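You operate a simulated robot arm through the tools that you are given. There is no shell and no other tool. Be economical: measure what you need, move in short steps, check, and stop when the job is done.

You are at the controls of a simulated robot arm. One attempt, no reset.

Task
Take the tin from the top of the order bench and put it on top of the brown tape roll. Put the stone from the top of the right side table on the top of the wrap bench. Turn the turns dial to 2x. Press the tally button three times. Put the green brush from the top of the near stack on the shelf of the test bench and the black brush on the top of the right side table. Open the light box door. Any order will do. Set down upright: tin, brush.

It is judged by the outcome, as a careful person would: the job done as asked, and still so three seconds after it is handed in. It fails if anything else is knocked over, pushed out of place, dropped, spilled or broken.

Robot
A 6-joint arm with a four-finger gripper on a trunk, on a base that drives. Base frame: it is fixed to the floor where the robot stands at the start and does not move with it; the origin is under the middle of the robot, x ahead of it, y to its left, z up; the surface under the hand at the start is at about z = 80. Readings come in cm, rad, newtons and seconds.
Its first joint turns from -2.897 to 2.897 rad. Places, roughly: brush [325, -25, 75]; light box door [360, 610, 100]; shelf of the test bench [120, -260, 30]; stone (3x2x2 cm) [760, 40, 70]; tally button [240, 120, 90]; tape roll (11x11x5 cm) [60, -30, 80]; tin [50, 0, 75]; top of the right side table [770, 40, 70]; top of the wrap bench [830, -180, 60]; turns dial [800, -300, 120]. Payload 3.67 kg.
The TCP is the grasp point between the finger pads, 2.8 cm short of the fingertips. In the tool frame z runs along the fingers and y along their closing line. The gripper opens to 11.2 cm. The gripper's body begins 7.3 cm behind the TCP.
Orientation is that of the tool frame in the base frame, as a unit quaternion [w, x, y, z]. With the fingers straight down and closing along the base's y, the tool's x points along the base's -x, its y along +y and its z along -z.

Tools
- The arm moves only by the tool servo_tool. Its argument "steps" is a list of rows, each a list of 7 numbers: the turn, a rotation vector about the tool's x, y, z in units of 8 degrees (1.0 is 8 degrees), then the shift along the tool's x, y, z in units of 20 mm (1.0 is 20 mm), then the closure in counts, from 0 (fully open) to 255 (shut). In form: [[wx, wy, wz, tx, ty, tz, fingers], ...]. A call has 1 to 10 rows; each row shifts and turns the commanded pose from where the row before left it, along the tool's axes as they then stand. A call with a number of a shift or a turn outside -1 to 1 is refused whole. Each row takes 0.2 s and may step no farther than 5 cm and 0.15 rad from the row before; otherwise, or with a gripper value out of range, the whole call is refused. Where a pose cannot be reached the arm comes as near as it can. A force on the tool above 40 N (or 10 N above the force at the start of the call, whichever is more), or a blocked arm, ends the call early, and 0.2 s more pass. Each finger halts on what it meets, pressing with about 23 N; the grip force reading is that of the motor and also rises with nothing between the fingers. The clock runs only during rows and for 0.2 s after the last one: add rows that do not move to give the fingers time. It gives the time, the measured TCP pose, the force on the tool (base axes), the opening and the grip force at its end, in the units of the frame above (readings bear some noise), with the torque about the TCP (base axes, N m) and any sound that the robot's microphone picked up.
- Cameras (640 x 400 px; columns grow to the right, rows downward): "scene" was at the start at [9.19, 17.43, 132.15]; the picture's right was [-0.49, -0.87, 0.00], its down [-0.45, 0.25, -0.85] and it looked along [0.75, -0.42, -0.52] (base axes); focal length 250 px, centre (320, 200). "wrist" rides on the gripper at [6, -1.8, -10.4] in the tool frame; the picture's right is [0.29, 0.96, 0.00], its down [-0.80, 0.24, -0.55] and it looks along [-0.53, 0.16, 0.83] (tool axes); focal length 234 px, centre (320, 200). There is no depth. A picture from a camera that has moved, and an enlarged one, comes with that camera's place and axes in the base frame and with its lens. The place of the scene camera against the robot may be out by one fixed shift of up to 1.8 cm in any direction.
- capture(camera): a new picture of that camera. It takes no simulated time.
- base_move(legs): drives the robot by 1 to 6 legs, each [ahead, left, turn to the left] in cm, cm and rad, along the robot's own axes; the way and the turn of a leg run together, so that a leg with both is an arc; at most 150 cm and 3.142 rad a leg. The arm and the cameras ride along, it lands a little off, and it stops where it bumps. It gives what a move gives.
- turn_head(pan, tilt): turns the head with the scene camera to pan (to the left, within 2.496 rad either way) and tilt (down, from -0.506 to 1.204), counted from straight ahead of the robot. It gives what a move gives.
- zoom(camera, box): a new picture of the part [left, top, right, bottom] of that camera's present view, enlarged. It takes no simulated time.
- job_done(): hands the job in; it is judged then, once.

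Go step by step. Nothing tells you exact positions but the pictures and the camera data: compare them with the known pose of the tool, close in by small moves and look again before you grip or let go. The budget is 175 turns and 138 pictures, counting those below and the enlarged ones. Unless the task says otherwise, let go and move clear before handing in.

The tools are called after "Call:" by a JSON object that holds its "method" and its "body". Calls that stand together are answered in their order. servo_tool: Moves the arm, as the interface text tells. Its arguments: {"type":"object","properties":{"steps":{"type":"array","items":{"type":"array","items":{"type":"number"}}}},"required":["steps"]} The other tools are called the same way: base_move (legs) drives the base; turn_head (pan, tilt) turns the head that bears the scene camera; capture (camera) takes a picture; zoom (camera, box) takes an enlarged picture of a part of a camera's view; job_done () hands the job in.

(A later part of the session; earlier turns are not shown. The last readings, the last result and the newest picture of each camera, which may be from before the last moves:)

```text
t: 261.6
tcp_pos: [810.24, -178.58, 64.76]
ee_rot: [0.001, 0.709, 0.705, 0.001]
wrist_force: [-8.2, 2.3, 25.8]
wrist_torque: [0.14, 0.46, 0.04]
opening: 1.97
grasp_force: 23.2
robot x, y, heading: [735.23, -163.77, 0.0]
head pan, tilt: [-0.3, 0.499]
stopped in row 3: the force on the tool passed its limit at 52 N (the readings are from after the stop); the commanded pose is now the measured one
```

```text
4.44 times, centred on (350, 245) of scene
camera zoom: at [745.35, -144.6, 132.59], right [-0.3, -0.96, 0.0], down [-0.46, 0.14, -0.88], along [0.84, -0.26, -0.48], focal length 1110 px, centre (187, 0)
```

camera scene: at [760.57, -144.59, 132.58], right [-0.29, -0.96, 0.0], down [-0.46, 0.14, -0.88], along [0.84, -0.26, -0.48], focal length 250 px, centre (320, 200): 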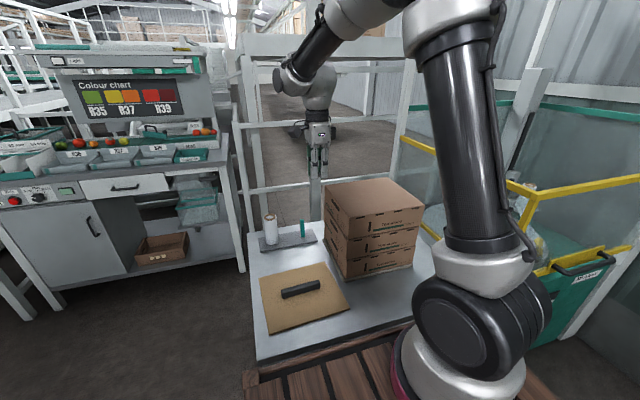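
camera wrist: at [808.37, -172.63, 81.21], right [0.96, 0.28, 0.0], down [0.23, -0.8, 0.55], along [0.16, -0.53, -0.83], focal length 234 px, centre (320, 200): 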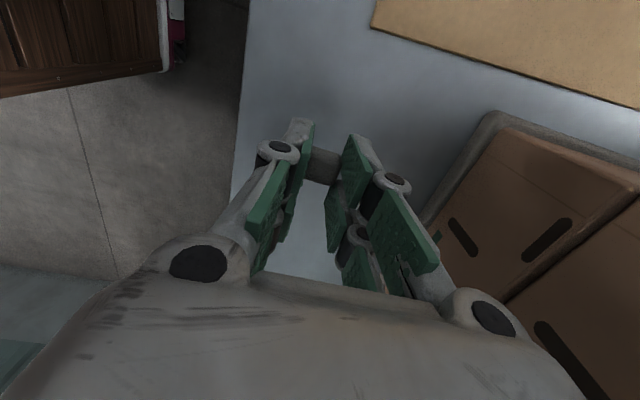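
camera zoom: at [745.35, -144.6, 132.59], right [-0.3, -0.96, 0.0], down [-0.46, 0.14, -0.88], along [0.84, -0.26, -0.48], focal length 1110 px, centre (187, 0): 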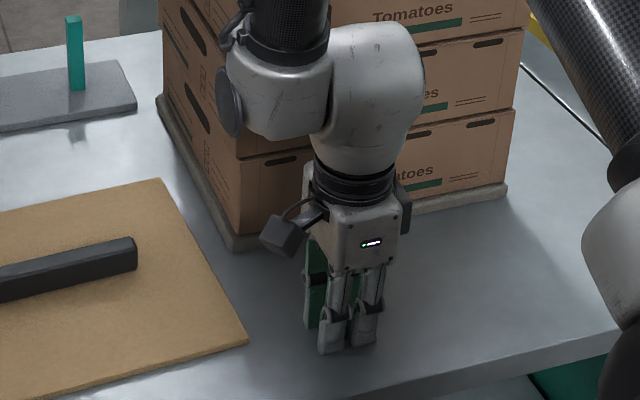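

Contact. I'll ease off slightly, release to a small opening, and rise.

Call:
{"method": "servo_tool", "body": {"steps": [[0, 0, 0, 0, 0, -0.1, 255], [0, 0, 0, 0, 0, 0, 190], [0, 0, 0, 0, 0, 0, 170], [0, 0, 0, 0, 0, 0, 130], [0, 0, 0, 0, 0, -0.5, 130], [0, 0, 0, 0, 0, -1, 130], [0, 0, 0, 0, 0, -1, 130], [0, 0, 0, 0, 0, -1, 130], [0, 0, 0, 0, 0, -1, 130], [0, 0, 0, 0, 0, -1, 130]]}}

Call:
{"method": "servo_tool", "body": {"steps": [[0, 0, 0, 0, 0, -1, 130], [0, 0, 0, 0, 0, -1, 130], [0, 0, 0, 0, 0, -1, 130], [0, 0, 0, 0, 0, -1, 130], [0, 0, 0, 0, 0, -1, 130], [0, 0, 0, 0, 0, -1, 130], [0, 0, 0, 0, 0, -1, 130], [0, 0, 0, 0, 0, -1, 130], [0, 0, 0, 0, 0, -1, 130], [0, 0, 0, 0, 0, -1, 130]]}}

Call:
{"method": "zoom", "body": {"camera": "scene", "box": [250, 130, 450, 330]}}

Call:
{"method": "turn_head", "body": {"pan": -0.9, "tilt": 0.2}}

Call:
{"method": "capture", "body": {"camera": "scene"}}

```text
t: 263.8
tcp_pos: [810.36, -178.58, 75.9]
ee_rot: [0.001, 0.709, 0.706, 0.002]
wrist_force: [-0.8, 0.5, -0.5]
wrist_torque: [0.02, 0.03, 0.03]
opening: 5.51
grasp_force: 0.0
robot x, y, heading: [735.5, -163.57, 0.001]
head pan, tilt: [-0.3, 0.499]
```

```text
t: 266.0
tcp_pos: [810.09, -178.63, 95.91]
ee_rot: [0.001, 0.709, 0.705, 0.001]
wrist_force: [-0.9, -0.2, -0.3]
wrist_torque: [0.01, -0.03, 0.02]
opening: 5.5
grasp_force: 0.0
robot x, y, heading: [735.31, -164.18, 0.002]
head pan, tilt: [-0.3, 0.499]
```

```text
2.00 times, centred on (350, 230) of scene
camera zoom: at [745.46, -144.63, 132.59], right [-0.3, -0.96, 0.0], down [-0.46, 0.14, -0.88], along [0.84, -0.26, -0.48], focal length 500 px, centre (260, 140)
```

zoom: 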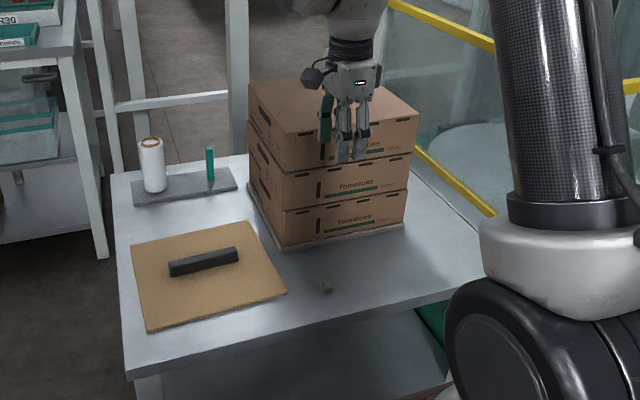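

```text
t: 267.0
tcp_pos: [810.08, -178.6, 95.73]
ee_rot: [0.001, 0.709, 0.705, 0.001]
wrist_force: [0.6, -0.5, -0.5]
wrist_torque: [0.03, 0.0, 0.01]
opening: 5.49
grasp_force: 0.1
robot x, y, heading: [735.16, -163.71, 0.002]
head pan, tilt: [-0.901, 0.201]
```

```text
47 pictures are left
camera scene: at [742.56, -149.24, 135.35], right [-0.78, -0.62, 0.0], down [-0.12, 0.16, -0.98], along [0.61, -0.77, -0.2], focal length 250 px, centre (320, 200)
```

scene: 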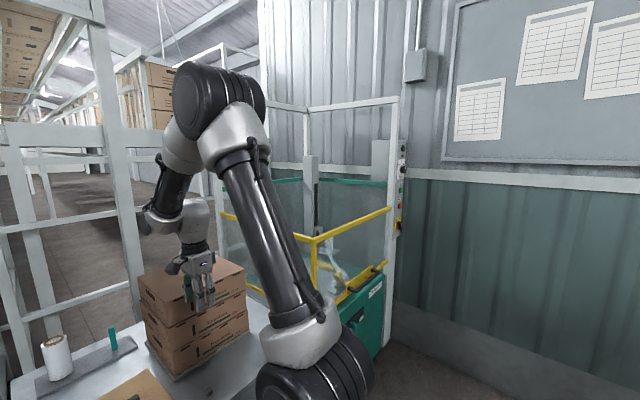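

The stone is on the wrap bench. The dial panel is on the post near (800, -298), close to the wall at y≈-305, facing -x. I'll drive to about (705, -225) and look.

Call:
{"method": "base_move", "body": {"legs": [[-30, 0, 0], [0, -60, 0]]}}

Call:
{"method": "turn_head", "body": {"pan": -0.5, "tilt": 0.15}}

Call:
{"method": "capture", "body": {"camera": "scene"}}

```text
t: 272.0
tcp_pos: [780.31, -238.64, 95.74]
ee_rot: [0.002, 0.709, 0.705, 0.001]
wrist_force: [-0.1, 0.5, -0.5]
wrist_torque: [0.04, 0.01, 0.01]
opening: 5.48
grasp_force: 0.0
robot x, y, heading: [705.62, -224.01, 0.007]
head pan, tilt: [-0.901, 0.201]
```

```text
t: 272.9
tcp_pos: [780.27, -238.74, 95.92]
ee_rot: [0.002, 0.709, 0.705, 0.001]
wrist_force: [-0.3, 0.2, -0.3]
wrist_torque: [-0.04, 0.02, -0.01]
opening: 5.49
grasp_force: 0.0
robot x, y, heading: [705.45, -223.78, -0.0]
head pan, tilt: [-0.499, 0.15]
```

```text
46 pictures are left
camera scene: at [715.08, -206.37, 135.83], right [-0.48, -0.88, 0.0], down [-0.13, 0.07, -0.99], along [0.87, -0.47, -0.15], focal length 250 px, centre (320, 200)
```

scene: 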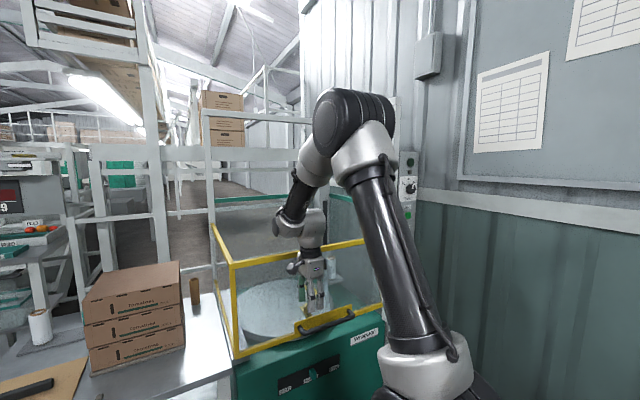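

Call:
{"method": "zoom", "body": {"camera": "scene", "box": [380, 140, 440, 240]}}

```text
4.00 times, centred on (410, 190) of scene
camera zoom: at [715.08, -206.37, 135.83], right [-0.48, -0.88, 0.0], down [-0.13, 0.07, -0.99], along [0.87, -0.47, -0.15], focal length 999 px, centre (-40, 240)
```

zoom: 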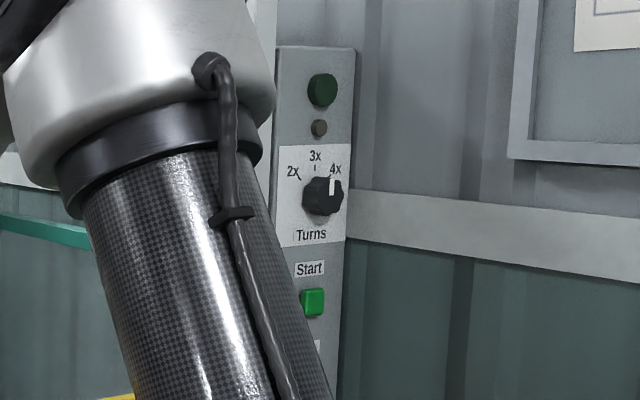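

The dial points at 4x; 2x is two detents counter-clockwise. The knob is near (793, -296, 124) and ~4 cm wide, and the panel faces -x. I'll move closer and turn the tool to point along +x with the fingers closing vertically.

Call:
{"method": "base_move", "body": {"legs": [[16, -21, 0]]}}

Call:
{"method": "servo_tool", "body": {"steps": [[-1, 0, 0, 0, -0.5, -0.6, 100], [-1, 0, 0, 0, -0.5, -0.6, 100], [-1, 0, 0, 0, -0.6, -0.3, 100], [-1, 0, 0, 0, -0.6, -0.3, 100], [-1, 0, 0, 0, 0, -0.6, 100], [-1, 0, 0, 0, 0, -0.6, 100], [-1, 0, 0, 0, 0, -0.6, 100], [-1, 0, 0, 0, 0, -0.6, 100], [-1, 0, 0, 0, 0, -0.3, 100], [-1, 0, 0, 0, 0, 0, 100]]}}

Call:
{"method": "capture", "body": {"camera": "scene"}}

Call:
{"method": "capture", "body": {"camera": "wrist"}}

```text
t: 274.8
tcp_pos: [796.07, -259.86, 95.79]
ee_rot: [0.001, 0.709, 0.705, 0.001]
wrist_force: [0.6, -0.1, -0.1]
wrist_torque: [0.0, 0.04, 0.0]
opening: 5.5
grasp_force: 0.1
robot x, y, heading: [721.78, -245.15, -0.002]
head pan, tilt: [-0.499, 0.15]
```

```text
t: 276.9
tcp_pos: [799.15, -254.32, 110.34]
ee_rot: [0.457, 0.543, 0.539, 0.454]
wrist_force: [-0.6, 0.4, 0.5]
wrist_torque: [0.01, 0.02, -0.01]
opening: 6.81
grasp_force: 0.0
out of reach, approached as far as the arm can: row 6, 7, 8, 9, 10
robot x, y, heading: [721.29, -244.89, -0.001]
head pan, tilt: [-0.499, 0.15]
```

```text
44 pictures are left
camera scene: at [730.93, -227.51, 135.83], right [-0.48, -0.88, 0.0], down [-0.13, 0.07, -0.99], along [0.87, -0.47, -0.15], focal length 250 px, centre (320, 200)
```

scene: 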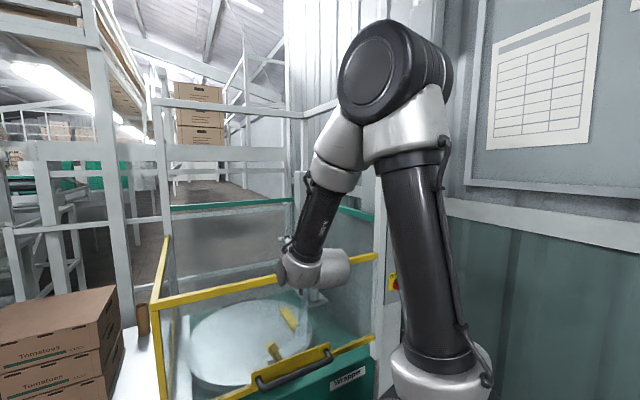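

```text
43 pictures are left
camera wrist: at [788.76, -248.25, 110.36], right [0.16, 0.29, 0.94], down [-0.51, -0.79, 0.33], along [0.84, -0.54, 0.02], focal length 234 px, centre (320, 200)
```

wrist: 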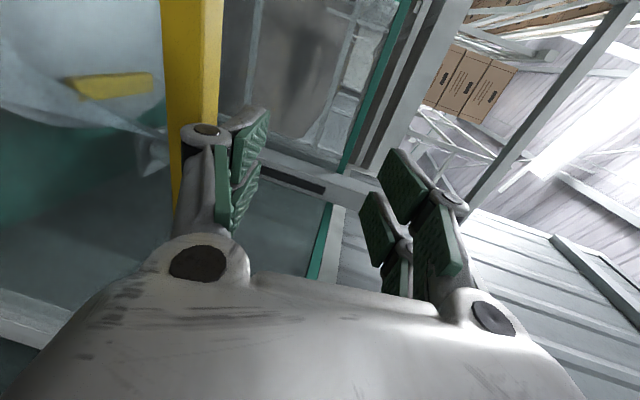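

The gripper is close to the wrap machine's rail, so I'll back off 22 cm, finish the tilt and raise toward dial height.

Call:
{"method": "base_move", "body": {"legs": [[-22, 0, 0]]}}

Call:
{"method": "servo_tool", "body": {"steps": [[-0.6, 0, 0, -0.9, 0.7, 0, 100], [-0.65, 0, 0, -0.9, 0.7, 0, 100], [0, 0, 0, -0.9, 0.7, 0, 100], [0, 0, 0, -0.9, 0.7, 0, 100], [0, 0, 0, -0.9, 0.7, 0, 100], [0, 0, 0, -0.9, 0.7, 0, 100], [0, 0, 0, -0.9, 0.7, 0, 100], [0, 0, 0, -0.9, 0.7, 0, 100], [0, 0, 0, -0.9, 0.7, 0, 100], [0, 0, 0, -0.9, 0.7, 0, 100]]}}

Call:
{"method": "capture", "body": {"camera": "scene"}}

Call:
{"method": "capture", "body": {"camera": "wrist"}}

```text
t: 278.6
tcp_pos: [777.32, -254.29, 110.37]
ee_rot: [0.457, 0.544, 0.539, 0.454]
wrist_force: [0.4, 0.7, 0.0]
wrist_torque: [-0.02, 0.0, 0.03]
opening: 6.84
grasp_force: 0.0
robot x, y, heading: [699.65, -244.9, 0.003]
head pan, tilt: [-0.499, 0.15]
```

```text
t: 280.8
tcp_pos: [778.47, -272.14, 124.66]
ee_rot: [0.503, 0.501, 0.498, 0.498]
wrist_force: [1.3, 0.4, 0.3]
wrist_torque: [0.01, 0.0, -0.02]
opening: 6.8
grasp_force: 0.1
out of reach, approached as far as the arm can: row 1, 2
robot x, y, heading: [699.45, -245.24, -0.004]
head pan, tilt: [-0.499, 0.15]
```

```text
42 pictures are left
camera scene: at [708.99, -227.48, 135.83], right [-0.48, -0.88, 0.0], down [-0.13, 0.07, -0.99], along [0.87, -0.47, -0.15], focal length 250 px, centre (320, 200)
```

scene: 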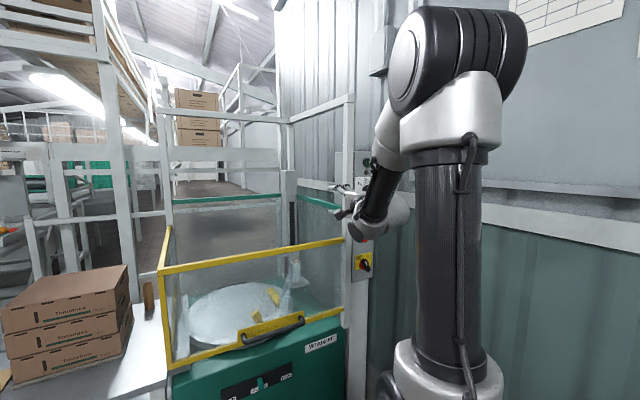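

```text
41 pictures are left
camera wrist: at [768.16, -266.12, 122.85], right [0.0, 0.29, 0.96], down [-0.56, -0.79, 0.24], along [0.83, -0.54, 0.16], focal length 234 px, centre (320, 200)
```

wrist: 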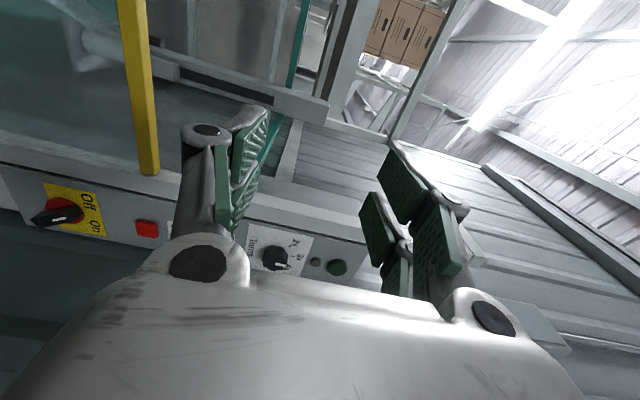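

The wrist camera sees the dial at an angle. I'll move 14 cm toward it in y, staying short of the panel, to triangulate.

Call:
{"method": "servo_tool", "body": {"steps": [[0, 0, 0, -1, 0, -0.2, 100], [0, 0, 0, -1, 0, -0.2, 100], [0, 0, 0, -1, 0, -0.2, 100], [0, 0, 0, -1, 0, -0.2, 100], [0, 0, 0, -1, 0, -0.2, 100], [0, 0, 0, -1, 0, -0.2, 100], [0, 0, 0, -1, 0, -0.2, 100], [0, 0, 0, 0, 0, 0, 100]]}}

Call:
{"method": "capture", "body": {"camera": "wrist"}}

```text
t: 282.6
tcp_pos: [775.52, -286.13, 124.65]
ee_rot: [0.502, 0.502, 0.497, 0.498]
wrist_force: [-0.5, 0.5, 0.7]
wrist_torque: [0.02, -0.01, -0.03]
opening: 6.83
grasp_force: 0.0
robot x, y, heading: [699.45, -244.86, -0.003]
head pan, tilt: [-0.499, 0.15]
```

```text
40 pictures are left
camera wrist: at [765.27, -280.17, 122.9], right [0.0, 0.29, 0.96], down [-0.56, -0.79, 0.24], along [0.83, -0.54, 0.16], focal length 234 px, centre (320, 200)
```

wrist: 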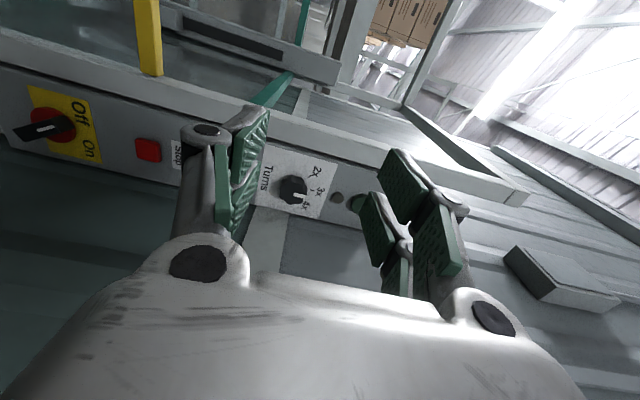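

Triangulated: the knob face is at about (799.7, -301.8, 124.3). I'll line up in front of it at x≈785.

Call:
{"method": "servo_tool", "body": {"steps": [[0, 0, 0, -0.96, 0, 0.5, 100], [0, 0, 0, -0.96, 0, 0.5, 100], [0, 0, 0, -0.96, 0, 0.5, 100], [0, 0, 0, -0.96, 0, 0.5, 100], [0, 0, 0, -0.96, 0, 0.5, 100], [0, 0, 0, -0.96, 0, 0.5, 100], [0, 0, 0, -0.96, 0, 0.5, 100], [0, 0, 0, -0.96, 0, 0.5, 100], [0, 0, 0, 0, 0, 0, 100]]}}

Call:
{"method": "capture", "body": {"camera": "wrist"}}

Call:
{"method": "capture", "body": {"camera": "scene"}}

```text
t: 284.6
tcp_pos: [783.47, -301.56, 124.5]
ee_rot: [0.503, 0.502, 0.497, 0.498]
wrist_force: [0.2, 0.4, 0.1]
wrist_torque: [-0.02, 0.02, 0.0]
opening: 6.81
grasp_force: 0.0
robot x, y, heading: [699.48, -244.78, 0.001]
head pan, tilt: [-0.499, 0.15]
```

```text
39 pictures are left
camera wrist: at [773.14, -295.61, 122.84], right [0.0, 0.29, 0.96], down [-0.56, -0.79, 0.24], along [0.83, -0.54, 0.16], focal length 234 px, centre (320, 200)
```

wrist: 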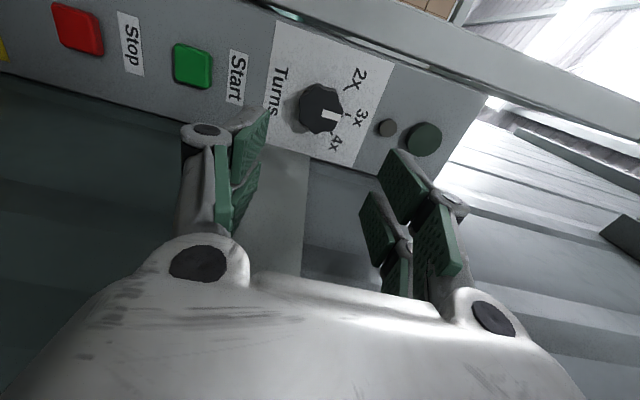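

```text
38 pictures are left
camera scene: at [708.99, -227.49, 135.83], right [-0.48, -0.88, 0.0], down [-0.13, 0.07, -0.99], along [0.87, -0.47, -0.15], focal length 250 px, centre (320, 200)
```

scene: 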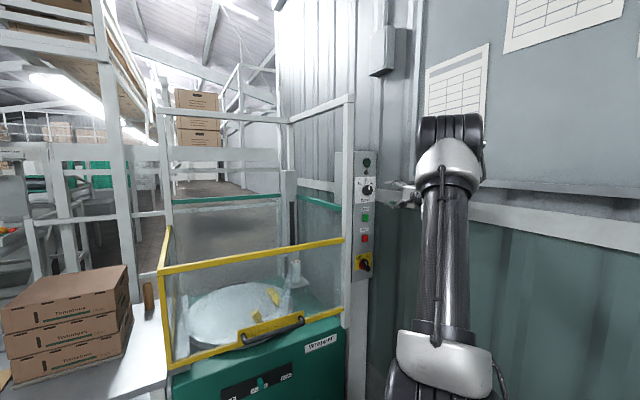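

A clear view: knob at about (798.2, -300.9, 124.35), ~4.3 cm across. I'll advance with the fingers open around it.

Call:
{"method": "servo_tool", "body": {"steps": [[0, 0, 0, 0.3, 0, 0.8, 100], [0, 0, 0, 0, 0, 0.9, 95], [0, 0, 0, 0, 0, 0.9, 95], [0, 0, 0, 0, 0, 0.9, 95], [0, 0, 0, 0, 0, 0.9, 95], [0, 0, 0, 0, 0, 0.9, 95], [0, 0, 0, 0, 0, 0, 95]]}}

Call:
{"method": "capture", "body": {"camera": "wrist"}}

```text
t: 286.2
tcp_pos: [794.14, -301.1, 124.77]
ee_rot: [0.503, 0.501, 0.497, 0.498]
wrist_force: [0.6, -0.7, -0.4]
wrist_torque: [-0.02, -0.01, -0.02]
opening: 7.02
grasp_force: 0.0
robot x, y, heading: [699.45, -244.69, -0.002]
head pan, tilt: [-0.499, 0.15]
```

```text
37 pictures are left
camera wrist: at [783.79, -295.04, 122.91], right [0.0, 0.29, 0.96], down [-0.56, -0.79, 0.24], along [0.83, -0.54, 0.16], focal length 234 px, centre (320, 200)
```

wrist: 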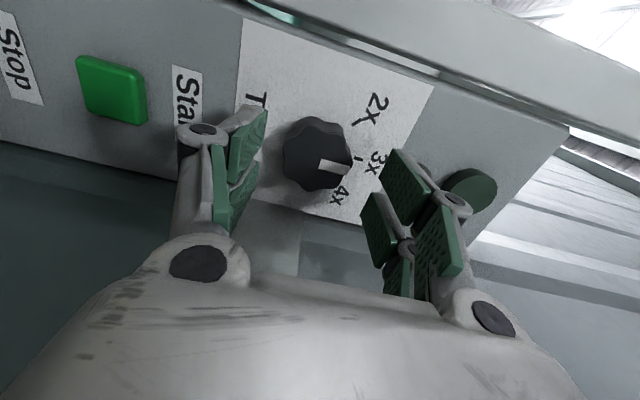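

Well centred. I'll advance 2.2 cm and close on the knob.

Call:
{"method": "servo_tool", "body": {"steps": [[0, 0, 0, 0, 0, 0.5, 95], [0, 0, 0, 0, 0, 0.4, 95], [0, 0, 0, 0, 0, 0.2, 95], [0, 0, 0, 0, 0, 0, 95]]}}

Call:
{"method": "servo_tool", "body": {"steps": [[0, 0, 0, 0, 0, 0, 130], [0, 0, 0, 0, 0, 0, 170], [0, 0, 0, 0, 0, 0, 255], [0, 0, 0, 0, 0, 0, 255]]}}

Call:
{"method": "capture", "body": {"camera": "wrist"}}

```text
t: 287.2
tcp_pos: [796.32, -301.15, 124.65]
ee_rot: [0.503, 0.502, 0.498, 0.498]
wrist_force: [0.3, 0.1, -0.2]
wrist_torque: [-0.05, -0.02, -0.04]
opening: 7.02
grasp_force: 0.0
robot x, y, heading: [699.85, -244.8, 0.001]
head pan, tilt: [-0.499, 0.15]
```

```text
t: 288.2
tcp_pos: [796.26, -301.18, 124.53]
ee_rot: [0.502, 0.503, 0.498, 0.498]
wrist_force: [-7.0, 2.4, -12.9]
wrist_torque: [0.04, 0.42, -0.42]
opening: 4.25
grasp_force: 45.0
robot x, y, heading: [699.74, -244.67, -0.003]
head pan, tilt: [-0.499, 0.15]
```

```text
36 pictures are left
camera wrist: at [785.99, -295.11, 122.75], right [0.0, 0.29, 0.96], down [-0.56, -0.79, 0.24], along [0.83, -0.54, 0.16], focal length 234 px, centre (320, 200)
```

wrist: 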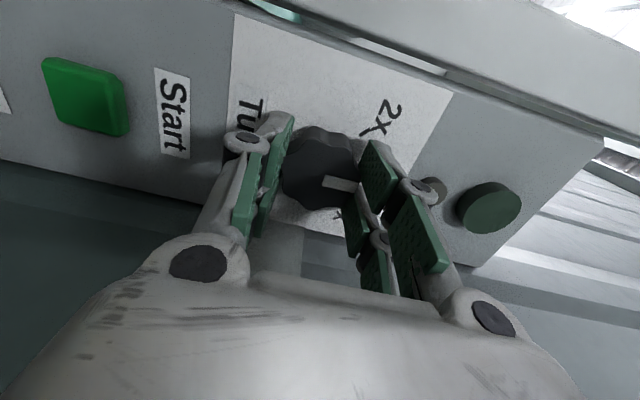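

Gripped. I'll turn counter-clockwise (negative about the tool z) and then check.

Call:
{"method": "servo_tool", "body": {"steps": [[0, 0, 0, 0, -0.06, 0, 255], [0, 0, -1, 0, 0, 0, 255], [0, 0, -1, 0, 0, 0, 255], [0, 0, -1, 0, 0, 0, 255], [0, 0, -1, 0, 0, 0, 255], [0, 0, -1, 0, 0, 0, 255], [0, 0, -1, 0, 0, 0, 255], [0, 0, 0, 0, 0, 0, 255]]}}

Call:
{"method": "capture", "body": {"camera": "wrist"}}

```text
t: 290.0
tcp_pos: [796.27, -301.19, 124.43]
ee_rot: [0.662, 0.257, 0.659, 0.249]
wrist_force: [1.0, -2.4, -7.7]
wrist_torque: [-0.01, -0.15, -0.35]
opening: 4.23
grasp_force: 45.2
robot x, y, heading: [699.57, -244.66, -0.006]
head pan, tilt: [-0.499, 0.15]
```

```text
35 pictures are left
camera wrist: at [785.97, -298.46, 118.86], right [0.01, 0.91, 0.42], down [-0.56, -0.35, 0.75], along [0.83, -0.24, 0.5], focal length 234 px, centre (320, 200)
```

wrist: 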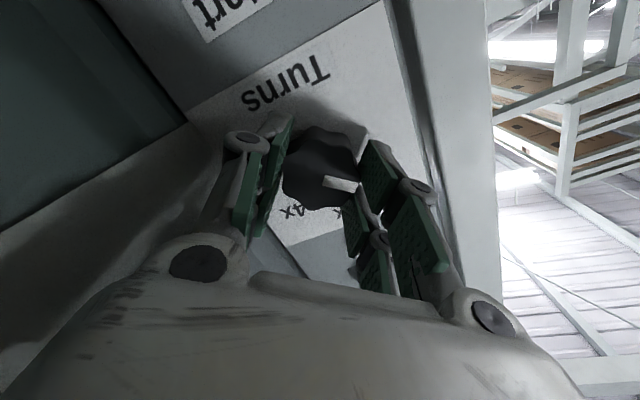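

The knob follows the gripper. I'll turn another ~44°, then release, back off and check where it points.

Call:
{"method": "servo_tool", "body": {"steps": [[0, 0, -1, 0, 0, 0, 255], [0, 0, -1, 0, 0, 0, 255], [0, 0, -1, 0, 0, 0, 255], [0, 0, -1, 0, 0, 0, 255], [0, 0, -1, 0, 0, 0, 255], [0, 0, -0.4, 0, 0, 0, 255], [0, 0, 0, 0, 0, 0, 255]]}}

Call:
{"method": "servo_tool", "body": {"steps": [[0, 0, 0, 0, 0, 0, 150], [0, 0, 0, 0, 0, 0, 95], [0, 0, 0, 0, 0, 0, 95], [0, 0, 0, 0, 0, -0.8, 95], [0, 0, 0, 0, 0, -1, 95], [0, 0, 0, 0, 0, -1, 95], [0, 0, 0, 0, 0, -1, 95], [0, 0, 0, 0, 0, -1, 95]]}}

Call:
{"method": "capture", "body": {"camera": "wrist"}}

```text
t: 291.6
tcp_pos: [796.34, -301.26, 124.45]
ee_rot: [0.708, -0.006, 0.707, -0.01]
wrist_force: [2.0, -2.7, -4.3]
wrist_torque: [0.65, -0.1, -0.15]
opening: 4.16
grasp_force: 45.2
robot x, y, heading: [699.6, -244.65, -0.004]
head pan, tilt: [-0.499, 0.15]
```

```text
t: 293.4
tcp_pos: [786.72, -301.08, 124.49]
ee_rot: [0.708, -0.005, 0.707, -0.012]
wrist_force: [0.9, -0.5, 0.9]
wrist_torque: [-0.03, 0.0, -0.01]
opening: 7.07
grasp_force: 0.0
robot x, y, heading: [699.53, -244.98, 0.0]
head pan, tilt: [-0.499, 0.15]
```

```text
34 pictures are left
camera wrist: at [776.31, -302.89, 118.56], right [0.01, 0.95, -0.31], down [-0.55, 0.26, 0.79], along [0.83, 0.16, 0.53], focal length 234 px, centre (320, 200)
```

wrist: 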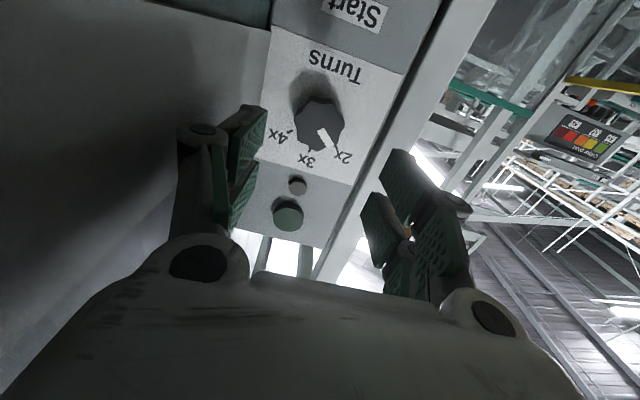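

Call:
{"method": "zoom", "body": {"camera": "wrist", "box": [255, 50, 385, 200]}}

```text
2.67 times, centred on (320, 125) of wrist
camera zoom: at [776.31, -302.89, 118.56], right [0.01, 0.95, -0.31], down [-0.55, 0.26, 0.79], along [0.83, 0.16, 0.53], focal length 624 px, centre (320, 400)
```

zoom: 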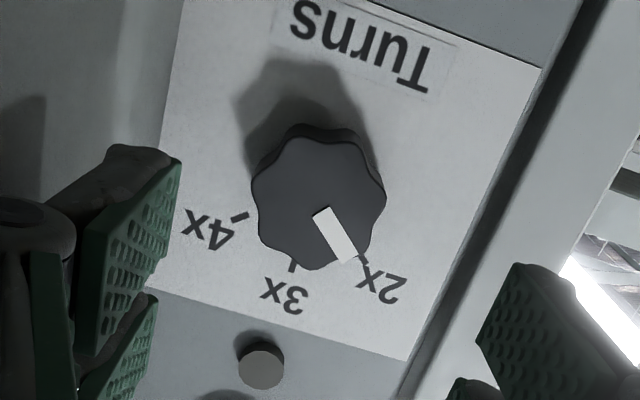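

The pointer is on 2x. Next are the tally button and the light box door. I'll back off, straighten the tool and drive back along the aisle.

Call:
{"method": "base_move", "body": {"legs": [[-12, 0, 0], [0, 77, 0]]}}

Call:
{"method": "servo_tool", "body": {"steps": [[0, 1, 0, 0, 0, -0.5, 255], [0, 1, 0, 0, 0, -0.5, 255], [0, 1, 0, 0, 0, -0.5, 255], [0, 1, 0, 0, 0, 0, 255], [0, 1, 0, 0, 0, 0, 255], [0, 1, 0, 0, 0, 0, 255], [0, 1, 0, 0, 0, 0, 255], [0, 1, 0, 0, 0, 0, 255], [0, 1, 0, 0, 0, 0, 255], [0, 1, 0, 0, 0, 0, 255]]}}

Call:
{"method": "base_move", "body": {"legs": [[-150, 0, 0], [-150, 0, 0], [-152, 0, 0]]}}

```text
t: 298.4
tcp_pos: [774.95, -223.66, 124.45]
ee_rot: [0.708, -0.004, 0.707, -0.01]
wrist_force: [0.6, 0.3, 0.0]
wrist_torque: [0.01, 0.0, 0.04]
opening: 7.02
grasp_force: 0.1
robot x, y, heading: [687.42, -167.83, -0.001]
head pan, tilt: [-0.499, 0.15]
```

```text
t: 300.6
tcp_pos: [771.94, -223.81, 124.98]
ee_rot: [0.193, 0.001, 0.981, -0.009]
wrist_force: [-0.1, -0.2, 0.2]
wrist_torque: [-0.01, 0.02, 0.0]
opening: 0.01
grasp_force: 23.0
out of reach, approached as far as the arm can: row 9, 10
robot x, y, heading: [687.48, -167.72, 0.001]
head pan, tilt: [-0.499, 0.15]
```

```text
refused: -152 is not a number from -150 to 150
```

The arm sticks out toward the benches, so I'll bring it in over the cart's centre line first.

Call:
{"method": "servo_tool", "body": {"steps": [[0, 0, 0, 0, 1, 0.4, 255], [0, 0, 0, 0, 1, 0.4, 255], [0, 0, 0, 0, 1, 0.4, 255], [0, 0, 0, 0, 1, 0.4, 255], [0, 0, 0, 0, 1, 0.4, 255], [0, 0, 0, 0, 1, 0.4, 255], [0, 0, 0, 0, 1, 0.4, 255], [0, 0.5, 0, 0, 1, 0, 255], [0, 1, 0, 0, 1, 0, 255], [0, 1, 0, 0, 1, 0, 255]]}}

Call:
{"method": "servo_tool", "body": {"steps": [[0, 0.3, 0, 0, 1, 0, 255], [0, 0, 0, 0, 1, 0, 255], [0, 0, 0, 0, 1, 0, 255], [0, 0, 0, 0, 1, 0, 255], [0, 0, 0, 0, 1, 0, 255], [0, 0, 0, 0, 1, 0, 255], [0, 0, 0, 0, 1, 0, 255], [0, 0, 0, 0, 1, 0, 255], [0, 0, 0, 0, 1, 0, 255], [0, 0, 0, 0, 1, 0, 255]]}}

Call:
{"method": "base_move", "body": {"legs": [[-150, 0, 0], [-150, 0, 0], [-150, 0, 0], [-10, 0, 0]]}}

```text
t: 302.8
tcp_pos: [770.39, -205.28, 116.33]
ee_rot: [0.115, -0.01, 0.99, 0.08]
wrist_force: [-0.5, -0.8, 0.6]
wrist_torque: [-0.06, 0.0, -0.01]
opening: 0.0
grasp_force: 23.1
out of reach, approached as far as the arm can: row 5, 6, 7, 8, 9, 10
robot x, y, heading: [687.81, -167.69, -0.001]
head pan, tilt: [-0.499, 0.15]
```

```text
t: 305.0
tcp_pos: [767.9, -186.36, 117.05]
ee_rot: [0.103, -0.013, 0.99, 0.094]
wrist_force: [1.1, 0.7, -0.2]
wrist_torque: [0.01, 0.01, 0.02]
opening: 0.0
grasp_force: 23.5
out of reach, approached as far as the arm can: row 3, 4, 5, 6, 7, 8, 9, 10
robot x, y, heading: [687.57, -167.88, -0.002]
head pan, tilt: [-0.499, 0.15]
```

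```text
t: 327.3
tcp_pos: [305.69, -186.83, 116.98]
ee_rot: [0.104, -0.011, 0.99, 0.094]
wrist_force: [-0.4, 0.3, 0.3]
wrist_torque: [-0.01, -0.03, -0.02]
opening: 0.0
grasp_force: 23.1
robot x, y, heading: [225.52, -168.35, -0.001]
head pan, tilt: [-0.499, 0.15]
```

Back at the near end. I'll strafe left in front of the near stack and turn to face the tally station.

Call:
{"method": "base_move", "body": {"legs": [[0, 138, 0], [0, 0, 1.571]]}}

Call:
{"method": "turn_head", "body": {"pan": -0.1, "tilt": 0.4}}

Call:
{"method": "capture", "body": {"camera": "scene"}}

```text
t: 338.1
tcp_pos: [240.56, 50.38, 116.93]
ee_rot: [-0.005, 0.718, -0.682, -0.141]
wrist_force: [-0.1, -0.9, -0.1]
wrist_torque: [0.01, 0.0, -0.02]
opening: 0.0
grasp_force: 23.1
robot x, y, heading: [224.54, -30.55, 1.595]
head pan, tilt: [-0.499, 0.15]
```

```text
t: 338.9
tcp_pos: [240.53, 50.31, 117.01]
ee_rot: [-0.005, 0.718, -0.682, -0.14]
wrist_force: [0.4, 0.3, 0.2]
wrist_torque: [-0.01, 0.02, -0.03]
opening: 0.0
grasp_force: 23.0
robot x, y, heading: [223.94, -30.18, 1.591]
head pan, tilt: [-0.099, 0.4]
```

```text
32 pictures are left
camera scene: at [202.56, -19.32, 133.51], right [1.0, -0.07, 0.0], down [-0.03, -0.39, -0.92], along [0.07, 0.92, -0.39], focal length 250 px, centre (320, 200)
```

scene: 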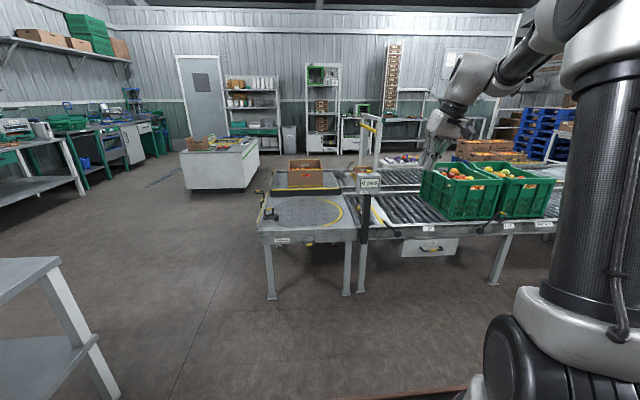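

Call:
{"method": "zoom", "body": {"camera": "scene", "box": [330, 150, 430, 260]}}

```text
3.64 times, centred on (380, 205) of scene
camera zoom: at [202.56, -19.32, 133.51], right [1.0, -0.07, 0.0], down [-0.03, -0.39, -0.92], along [0.07, 0.92, -0.39], focal length 908 px, centre (102, 182)
```

zoom: 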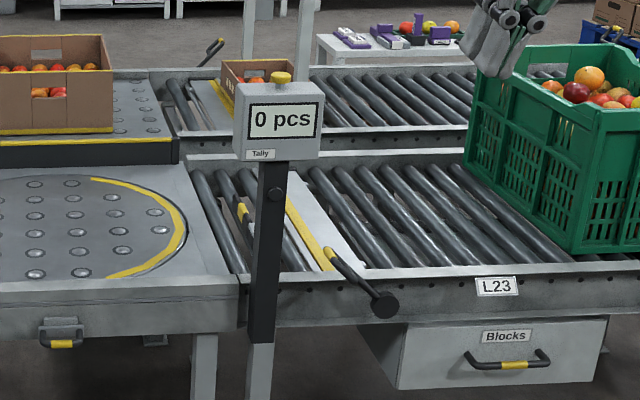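

The tally box has its yellow button on top at about (242, 120, 92) and shows "0 pcs". I'll straighten the tool, drive forward, and bring the closed fingertips above the button.

Call:
{"method": "servo_tool", "body": {"steps": [[0.33, 0.37, 0, 0, 0, 0.8, 255], [0.33, 0.37, 0, 0, 0, 0.8, 255], [0.33, 0.38, 0, 0, 0, 0.8, 255], [0.34, 0.38, 0, 0, 0, 0.8, 255], [0, 0, 0, 0, 0, 0, 255]]}}

Call:
{"method": "base_move", "body": {"legs": [[66, 0, -0.02]]}}

Call:
{"method": "capture", "body": {"camera": "wrist"}}

Call:
{"method": "capture", "body": {"camera": "scene"}}

```text
t: 340.1
tcp_pos: [240.27, 50.09, 112.26]
ee_rot: [0.01, 0.72, -0.681, -0.13]
wrist_force: [-0.6, 0.1, 0.1]
wrist_torque: [0.02, -0.03, -0.01]
opening: 0.0
grasp_force: 22.9
out of reach, approached as far as the arm can: row 1, 2, 3, 4
robot x, y, heading: [224.34, -30.62, 1.598]
head pan, tilt: [-0.099, 0.4]
```

```text
t: 343.8
tcp_pos: [240.85, 115.89, 112.28]
ee_rot: [0.009, 0.714, -0.688, -0.131]
wrist_force: [0.8, 0.2, 0.1]
wrist_torque: [0.02, 0.01, -0.03]
opening: 0.0
grasp_force: 22.9
robot x, y, heading: [223.17, 35.9, 1.578]
head pan, tilt: [-0.099, 0.4]
```

```text
30 pictures are left
camera wrist: at [244.73, 108.36, 120.99], right [-0.93, -0.33, 0.13], down [-0.14, 0.68, 0.72], along [-0.33, 0.65, -0.68], focal length 234 px, centre (320, 200)
```

wrist: 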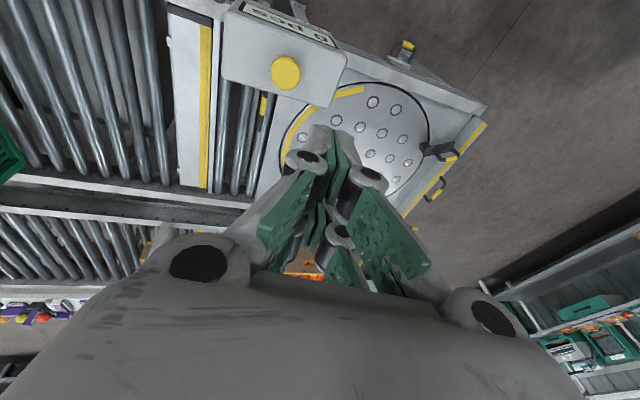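

```text
29 pictures are left
camera scene: at [201.7, 47.16, 133.5], right [1.0, -0.09, 0.0], down [-0.04, -0.39, -0.92], along [0.09, 0.92, -0.39], focal length 250 px, centre (320, 200)
```

scene: 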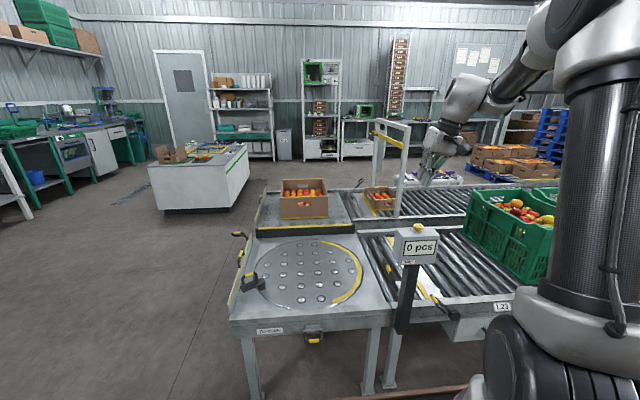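

The button top is at about (241.5, 117.1, 93), and the fingertips are ~17 cm above it. I'll lower to ~4 cm above and check.

Call:
{"method": "servo_tool", "body": {"steps": [[0, 0, 0, 0.127, -0.302, 0.99, 255], [0, 0, 0, 0.127, -0.302, 0.99, 255], [0, 0, 0, 0.127, -0.302, 0.99, 255], [0, 0, 0, 0.127, -0.302, 0.99, 255], [0, 0, 0, 0.127, -0.302, 0.99, 255], [0, 0, 0, 0.127, -0.302, 0.99, 255], [0, 0, 0, 0, 0, 0, 255]]}}

Call:
{"method": "capture", "body": {"camera": "wrist"}}

Call:
{"method": "zoom", "body": {"camera": "scene", "box": [360, 140, 480, 280]}}

```text
t: 345.4
tcp_pos: [241.96, 116.52, 99.82]
ee_rot: [0.01, 0.714, -0.688, -0.13]
wrist_force: [0.1, -0.2, -0.5]
wrist_torque: [0.02, -0.01, -0.03]
opening: 0.02
grasp_force: 22.9
robot x, y, heading: [222.61, 35.52, 1.579]
head pan, tilt: [-0.099, 0.4]
```

```text
28 pictures are left
camera wrist: at [245.88, 109.0, 108.53], right [-0.93, -0.33, 0.13], down [-0.14, 0.68, 0.72], along [-0.33, 0.65, -0.68], focal length 234 px, centre (320, 200)
```

wrist: 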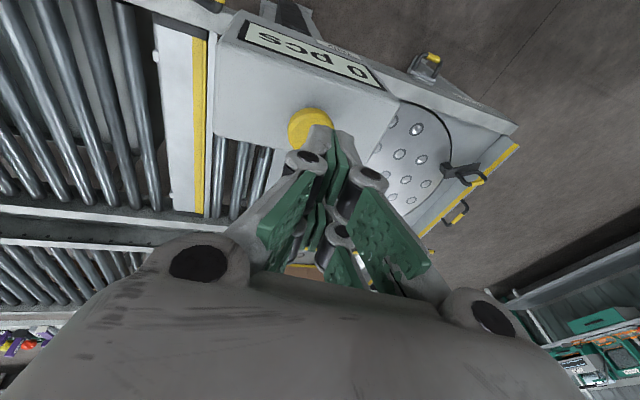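

```text
2.86 times, centred on (420, 210) of scene
camera zoom: at [201.7, 47.16, 133.5], right [1.0, -0.09, 0.0], down [-0.04, -0.39, -0.92], along [0.09, 0.92, -0.39], focal length 714 px, centre (34, 171)
```

zoom: 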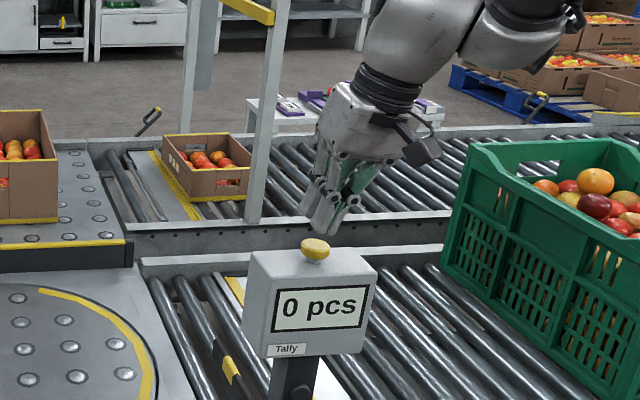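

The fingertips are above the button. I'll lower slowly until the force shows a press.

Call:
{"method": "servo_tool", "body": {"steps": [[0, 0, 0, 0.044, -0.14, 0.241, 255], [0, 0, 0, 0.044, -0.14, 0.241, 255], [0, 0, 0, 0.044, -0.048, 0.241, 255], [0, 0, 0, 0.044, -0.048, 0.241, 255], [0, 0, 0, 0, 0, 0, 255]]}}

Call:
{"method": "servo_tool", "body": {"steps": [[0, 0, 0, 0.035, -0.039, 0.193, 255], [0, 0, 0, 0.035, -0.039, 0.193, 255], [0, 0, 0, 0, 0, 0, 255]]}}

Call:
{"method": "zoom", "body": {"camera": "scene", "box": [380, 180, 460, 280]}}

```text
t: 346.6
tcp_pos: [242.21, 116.65, 97.83]
ee_rot: [0.01, 0.714, -0.688, -0.129]
wrist_force: [-0.3, -0.5, -0.1]
wrist_torque: [-0.01, 0.04, 0.02]
opening: 0.0
grasp_force: 22.6
robot x, y, heading: [222.34, 35.92, 1.578]
head pan, tilt: [-0.099, 0.4]
```

```text
t: 347.4
tcp_pos: [242.33, 116.6, 96.99]
ee_rot: [0.009, 0.714, -0.688, -0.129]
wrist_force: [0.4, -1.0, 3.3]
wrist_torque: [-0.04, 0.02, 0.01]
opening: 0.0
grasp_force: 22.8
robot x, y, heading: [222.62, 35.57, 1.579]
head pan, tilt: [-0.099, 0.4]
heard: click
```

```text
4.00 times, centred on (420, 230) of scene
camera zoom: at [201.7, 47.15, 133.5], right [1.0, -0.09, 0.0], down [-0.04, -0.39, -0.92], along [0.09, 0.92, -0.39], focal length 999 px, centre (-80, 80)
```

zoom: 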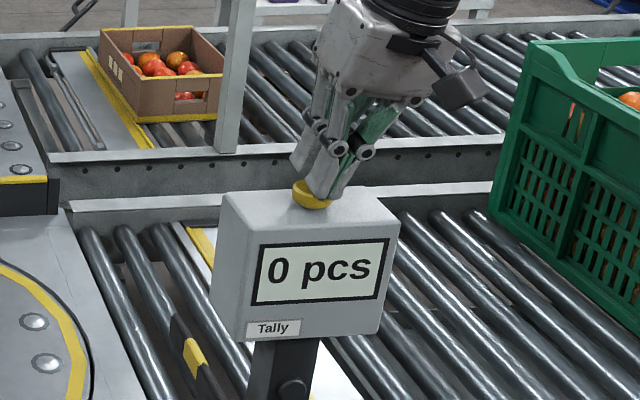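

A click, but the display still shows 0; it may count on release. I'll lift and look.

Call:
{"method": "servo_tool", "body": {"steps": [[0, 0, 0, -0.07, 0.077, -0.386, 255], [0, 0, 0, -0.07, 0.077, -0.386, 255], [0, 0, 0, 0, 0, 0, 255]]}}

Call:
{"method": "zoom", "body": {"camera": "scene", "box": [380, 180, 460, 280]}}

```text
t: 348.2
tcp_pos: [242.32, 116.59, 98.5]
ee_rot: [0.009, 0.714, -0.688, -0.13]
wrist_force: [0.1, 0.4, 0.2]
wrist_torque: [-0.01, -0.03, -0.02]
opening: 0.0
grasp_force: 23.0
robot x, y, heading: [223.06, 36.02, 1.576]
head pan, tilt: [-0.099, 0.4]
```

```text
4.00 times, centred on (420, 230) of scene
camera zoom: at [201.7, 47.16, 133.5], right [1.0, -0.09, 0.0], down [-0.04, -0.39, -0.92], along [0.09, 0.92, -0.39], focal length 999 px, centre (-80, 80)
```

zoom: 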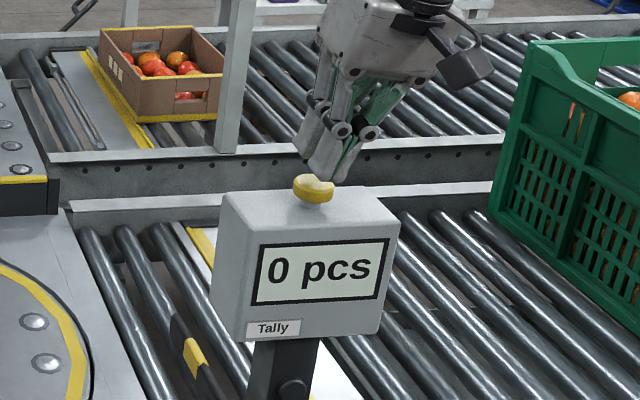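

The display seems to be a static print; the audible click marks a press (one so far). I'll do the second press with the same stroke.

Call:
{"method": "servo_tool", "body": {"steps": [[0, 0, 0, 0.07, -0.077, 0.386, 255], [0, 0, 0, 0.07, -0.077, 0.386, 255], [0, 0, 0, 0, 0, 0, 255], [0, 0, 0, -0.07, 0.077, -0.386, 255], [0, 0, 0, -0.07, 0.077, -0.386, 255], [0, 0, 0, 0, 0, 0, 255]]}}

Call:
{"method": "zoom", "body": {"camera": "scene", "box": [380, 180, 460, 280]}}

```text
t: 349.6
tcp_pos: [242.41, 116.73, 98.6]
ee_rot: [0.009, 0.714, -0.689, -0.129]
wrist_force: [-0.9, -0.3, -0.5]
wrist_torque: [0.01, -0.04, -0.01]
opening: 0.0
grasp_force: 23.4
robot x, y, heading: [222.9, 35.9, 1.581]
head pan, tilt: [-0.099, 0.4]
heard: click
```

```text
4.00 times, centred on (420, 230) of scene
camera zoom: at [201.7, 47.16, 133.5], right [1.0, -0.09, 0.0], down [-0.04, -0.39, -0.92], along [0.09, 0.92, -0.39], focal length 999 px, centre (-80, 80)
```

zoom: 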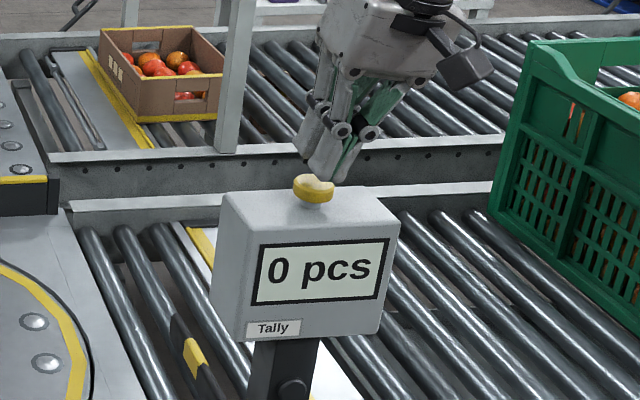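

A second click. Now the third press, then rise clear.

Call:
{"method": "servo_tool", "body": {"steps": [[0, 0, 0, 0.07, -0.077, 0.386, 255], [0, 0, 0, 0.07, -0.077, 0.386, 255], [0, 0, 0, 0, 0, 0, 255], [0, 0, 0, -0.07, 0.077, -0.386, 255], [0, 0, 0, -0.07, 0.077, -0.386, 255], [0, 0, 0, -0.175, 0.193, -0.965, 255], [0, 0, 0, -0.175, 0.193, -0.965, 255], [0, 0, 0, -0.175, 0.193, -0.965, 255], [0, 0, 0, -0.175, 0.193, -0.965, 255], [0, 0, 0, -0.175, 0.193, -0.965, 255]]}}

Call:
{"method": "base_move", "body": {"legs": [[-60, 0, 0]]}}

Call:
{"method": "turn_head", "body": {"pan": 0.1, "tilt": 0.15}}

Call:
{"method": "capture", "body": {"camera": "scene"}}

```text
t: 351.8
tcp_pos: [242.19, 116.74, 108.77]
ee_rot: [0.009, 0.714, -0.688, -0.13]
wrist_force: [-0.1, -0.2, 0.7]
wrist_torque: [0.0, 0.01, -0.02]
opening: 0.0
grasp_force: 23.7
robot x, y, heading: [222.94, 35.59, 1.581]
head pan, tilt: [-0.099, 0.4]
heard: click
```

```text
t: 355.2
tcp_pos: [243.04, 56.85, 108.77]
ee_rot: [0.008, 0.712, -0.69, -0.13]
wrist_force: [0.1, 0.9, -0.1]
wrist_torque: [-0.03, -0.02, 0.01]
opening: 0.02
grasp_force: 22.6
robot x, y, heading: [223.15, -24.23, 1.574]
head pan, tilt: [-0.099, 0.4]
```

```text
t: 355.9
tcp_pos: [242.9, 56.88, 108.7]
ee_rot: [0.008, 0.711, -0.691, -0.13]
wrist_force: [0.1, 0.1, 0.5]
wrist_torque: [-0.03, 0.01, 0.04]
opening: 0.01
grasp_force: 22.7
robot x, y, heading: [223.06, -24.04, 1.57]
head pan, tilt: [0.099, 0.15]
```

```text
23 pictures are left
camera scene: at [200.16, -12.47, 135.82], right [0.99, 0.1, 0.0], down [0.01, -0.15, -0.99], along [-0.1, 0.98, -0.15], focal length 250 px, centre (320, 200)
```

scene: 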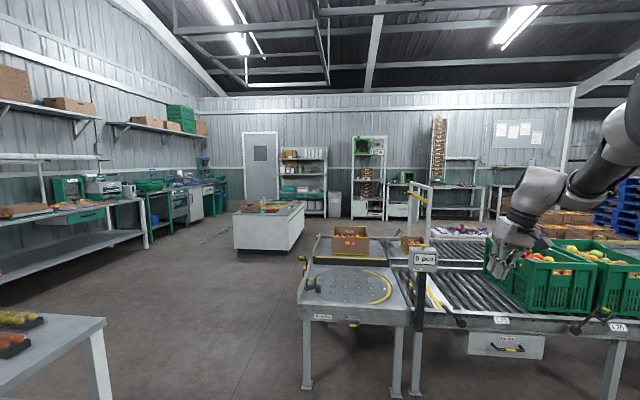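

Three clicks were heard, one per press. The light box is at the back wall near (360, 610). I'll drive diagonally through the gap between the order bench and the conveyor end.

Call:
{"method": "base_move", "body": {"legs": [[13.5, 21.5, 0], [0, 0, 0.56]]}}

Call:
{"method": "turn_head", "body": {"pan": 0.0, "tilt": 0.5}}

Call:
{"method": "capture", "body": {"camera": "scene"}}

```text
t: 359.3
tcp_pos: [175.32, 68.42, 108.55]
ee_rot: [0.045, 0.876, -0.465, -0.121]
wrist_force: [0.2, -0.3, 1.2]
wrist_torque: [-0.01, 0.02, 0.0]
opening: 0.0
grasp_force: 23.1
robot x, y, heading: [201.94, -10.64, 2.139]
head pan, tilt: [0.099, 0.15]
```

```text
t: 360.2
tcp_pos: [175.26, 68.37, 108.65]
ee_rot: [0.044, 0.876, -0.465, -0.123]
wrist_force: [0.9, 0.1, -0.4]
wrist_torque: [-0.03, 0.02, -0.02]
opening: 0.0
grasp_force: 23.3
robot x, y, heading: [201.84, -10.93, 2.139]
head pan, tilt: [0.0, 0.499]
```

```text
22 pictures are left
camera scene: at [177.05, -12.31, 132.59], right [0.84, 0.54, 0.0], down [0.26, -0.4, -0.88], along [-0.47, 0.74, -0.48], focal length 250 px, centre (320, 200)
```

scene: 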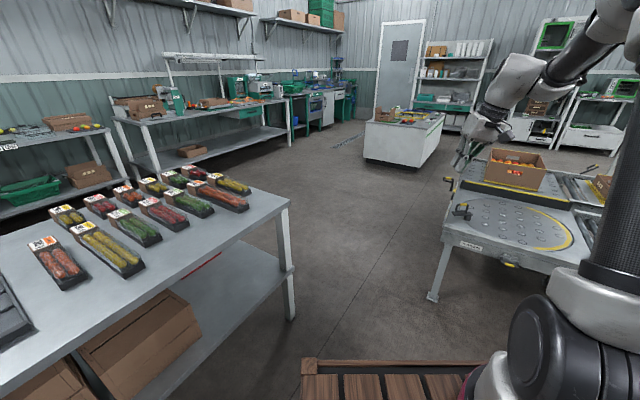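

I'm centred on the gap with about 10 cm on each side. Driving through, then looking toward the light box.

Call:
{"method": "base_move", "body": {"legs": [[150, 0, 0], [75, 0, 0], [0, 0, -0.57]]}}

Call:
{"method": "turn_head", "body": {"pan": -0.5, "tilt": 0.3}}

Call:
{"method": "capture", "body": {"camera": "scene"}}

```text
t: 372.8
tcp_pos: [106.8, 261.03, 108.66]
ee_rot: [-0.006, -0.701, 0.701, 0.129]
wrist_force: [-0.3, -0.5, -0.2]
wrist_torque: [0.01, -0.03, 0.04]
opening: 0.0
grasp_force: 23.3
robot x, y, heading: [84.26, 180.88, 1.538]
head pan, tilt: [0.0, 0.499]
```

```text
t: 373.8
tcp_pos: [106.9, 261.12, 108.67]
ee_rot: [-0.006, -0.701, 0.701, 0.13]
wrist_force: [-0.8, -0.5, -0.6]
wrist_torque: [-0.01, 0.02, 0.01]
opening: 0.0
grasp_force: 22.7
robot x, y, heading: [84.54, 180.75, 1.538]
head pan, tilt: [-0.499, 0.3]
```

```text
21 pictures are left
camera scene: at [67.17, 192.01, 134.42], right [0.86, -0.5, 0.0], down [-0.15, -0.26, -0.96], along [0.48, 0.82, -0.3], focal length 250 px, centre (320, 200)
```

scene: 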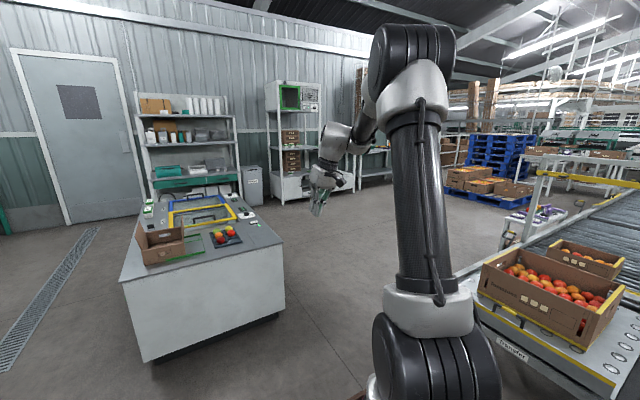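

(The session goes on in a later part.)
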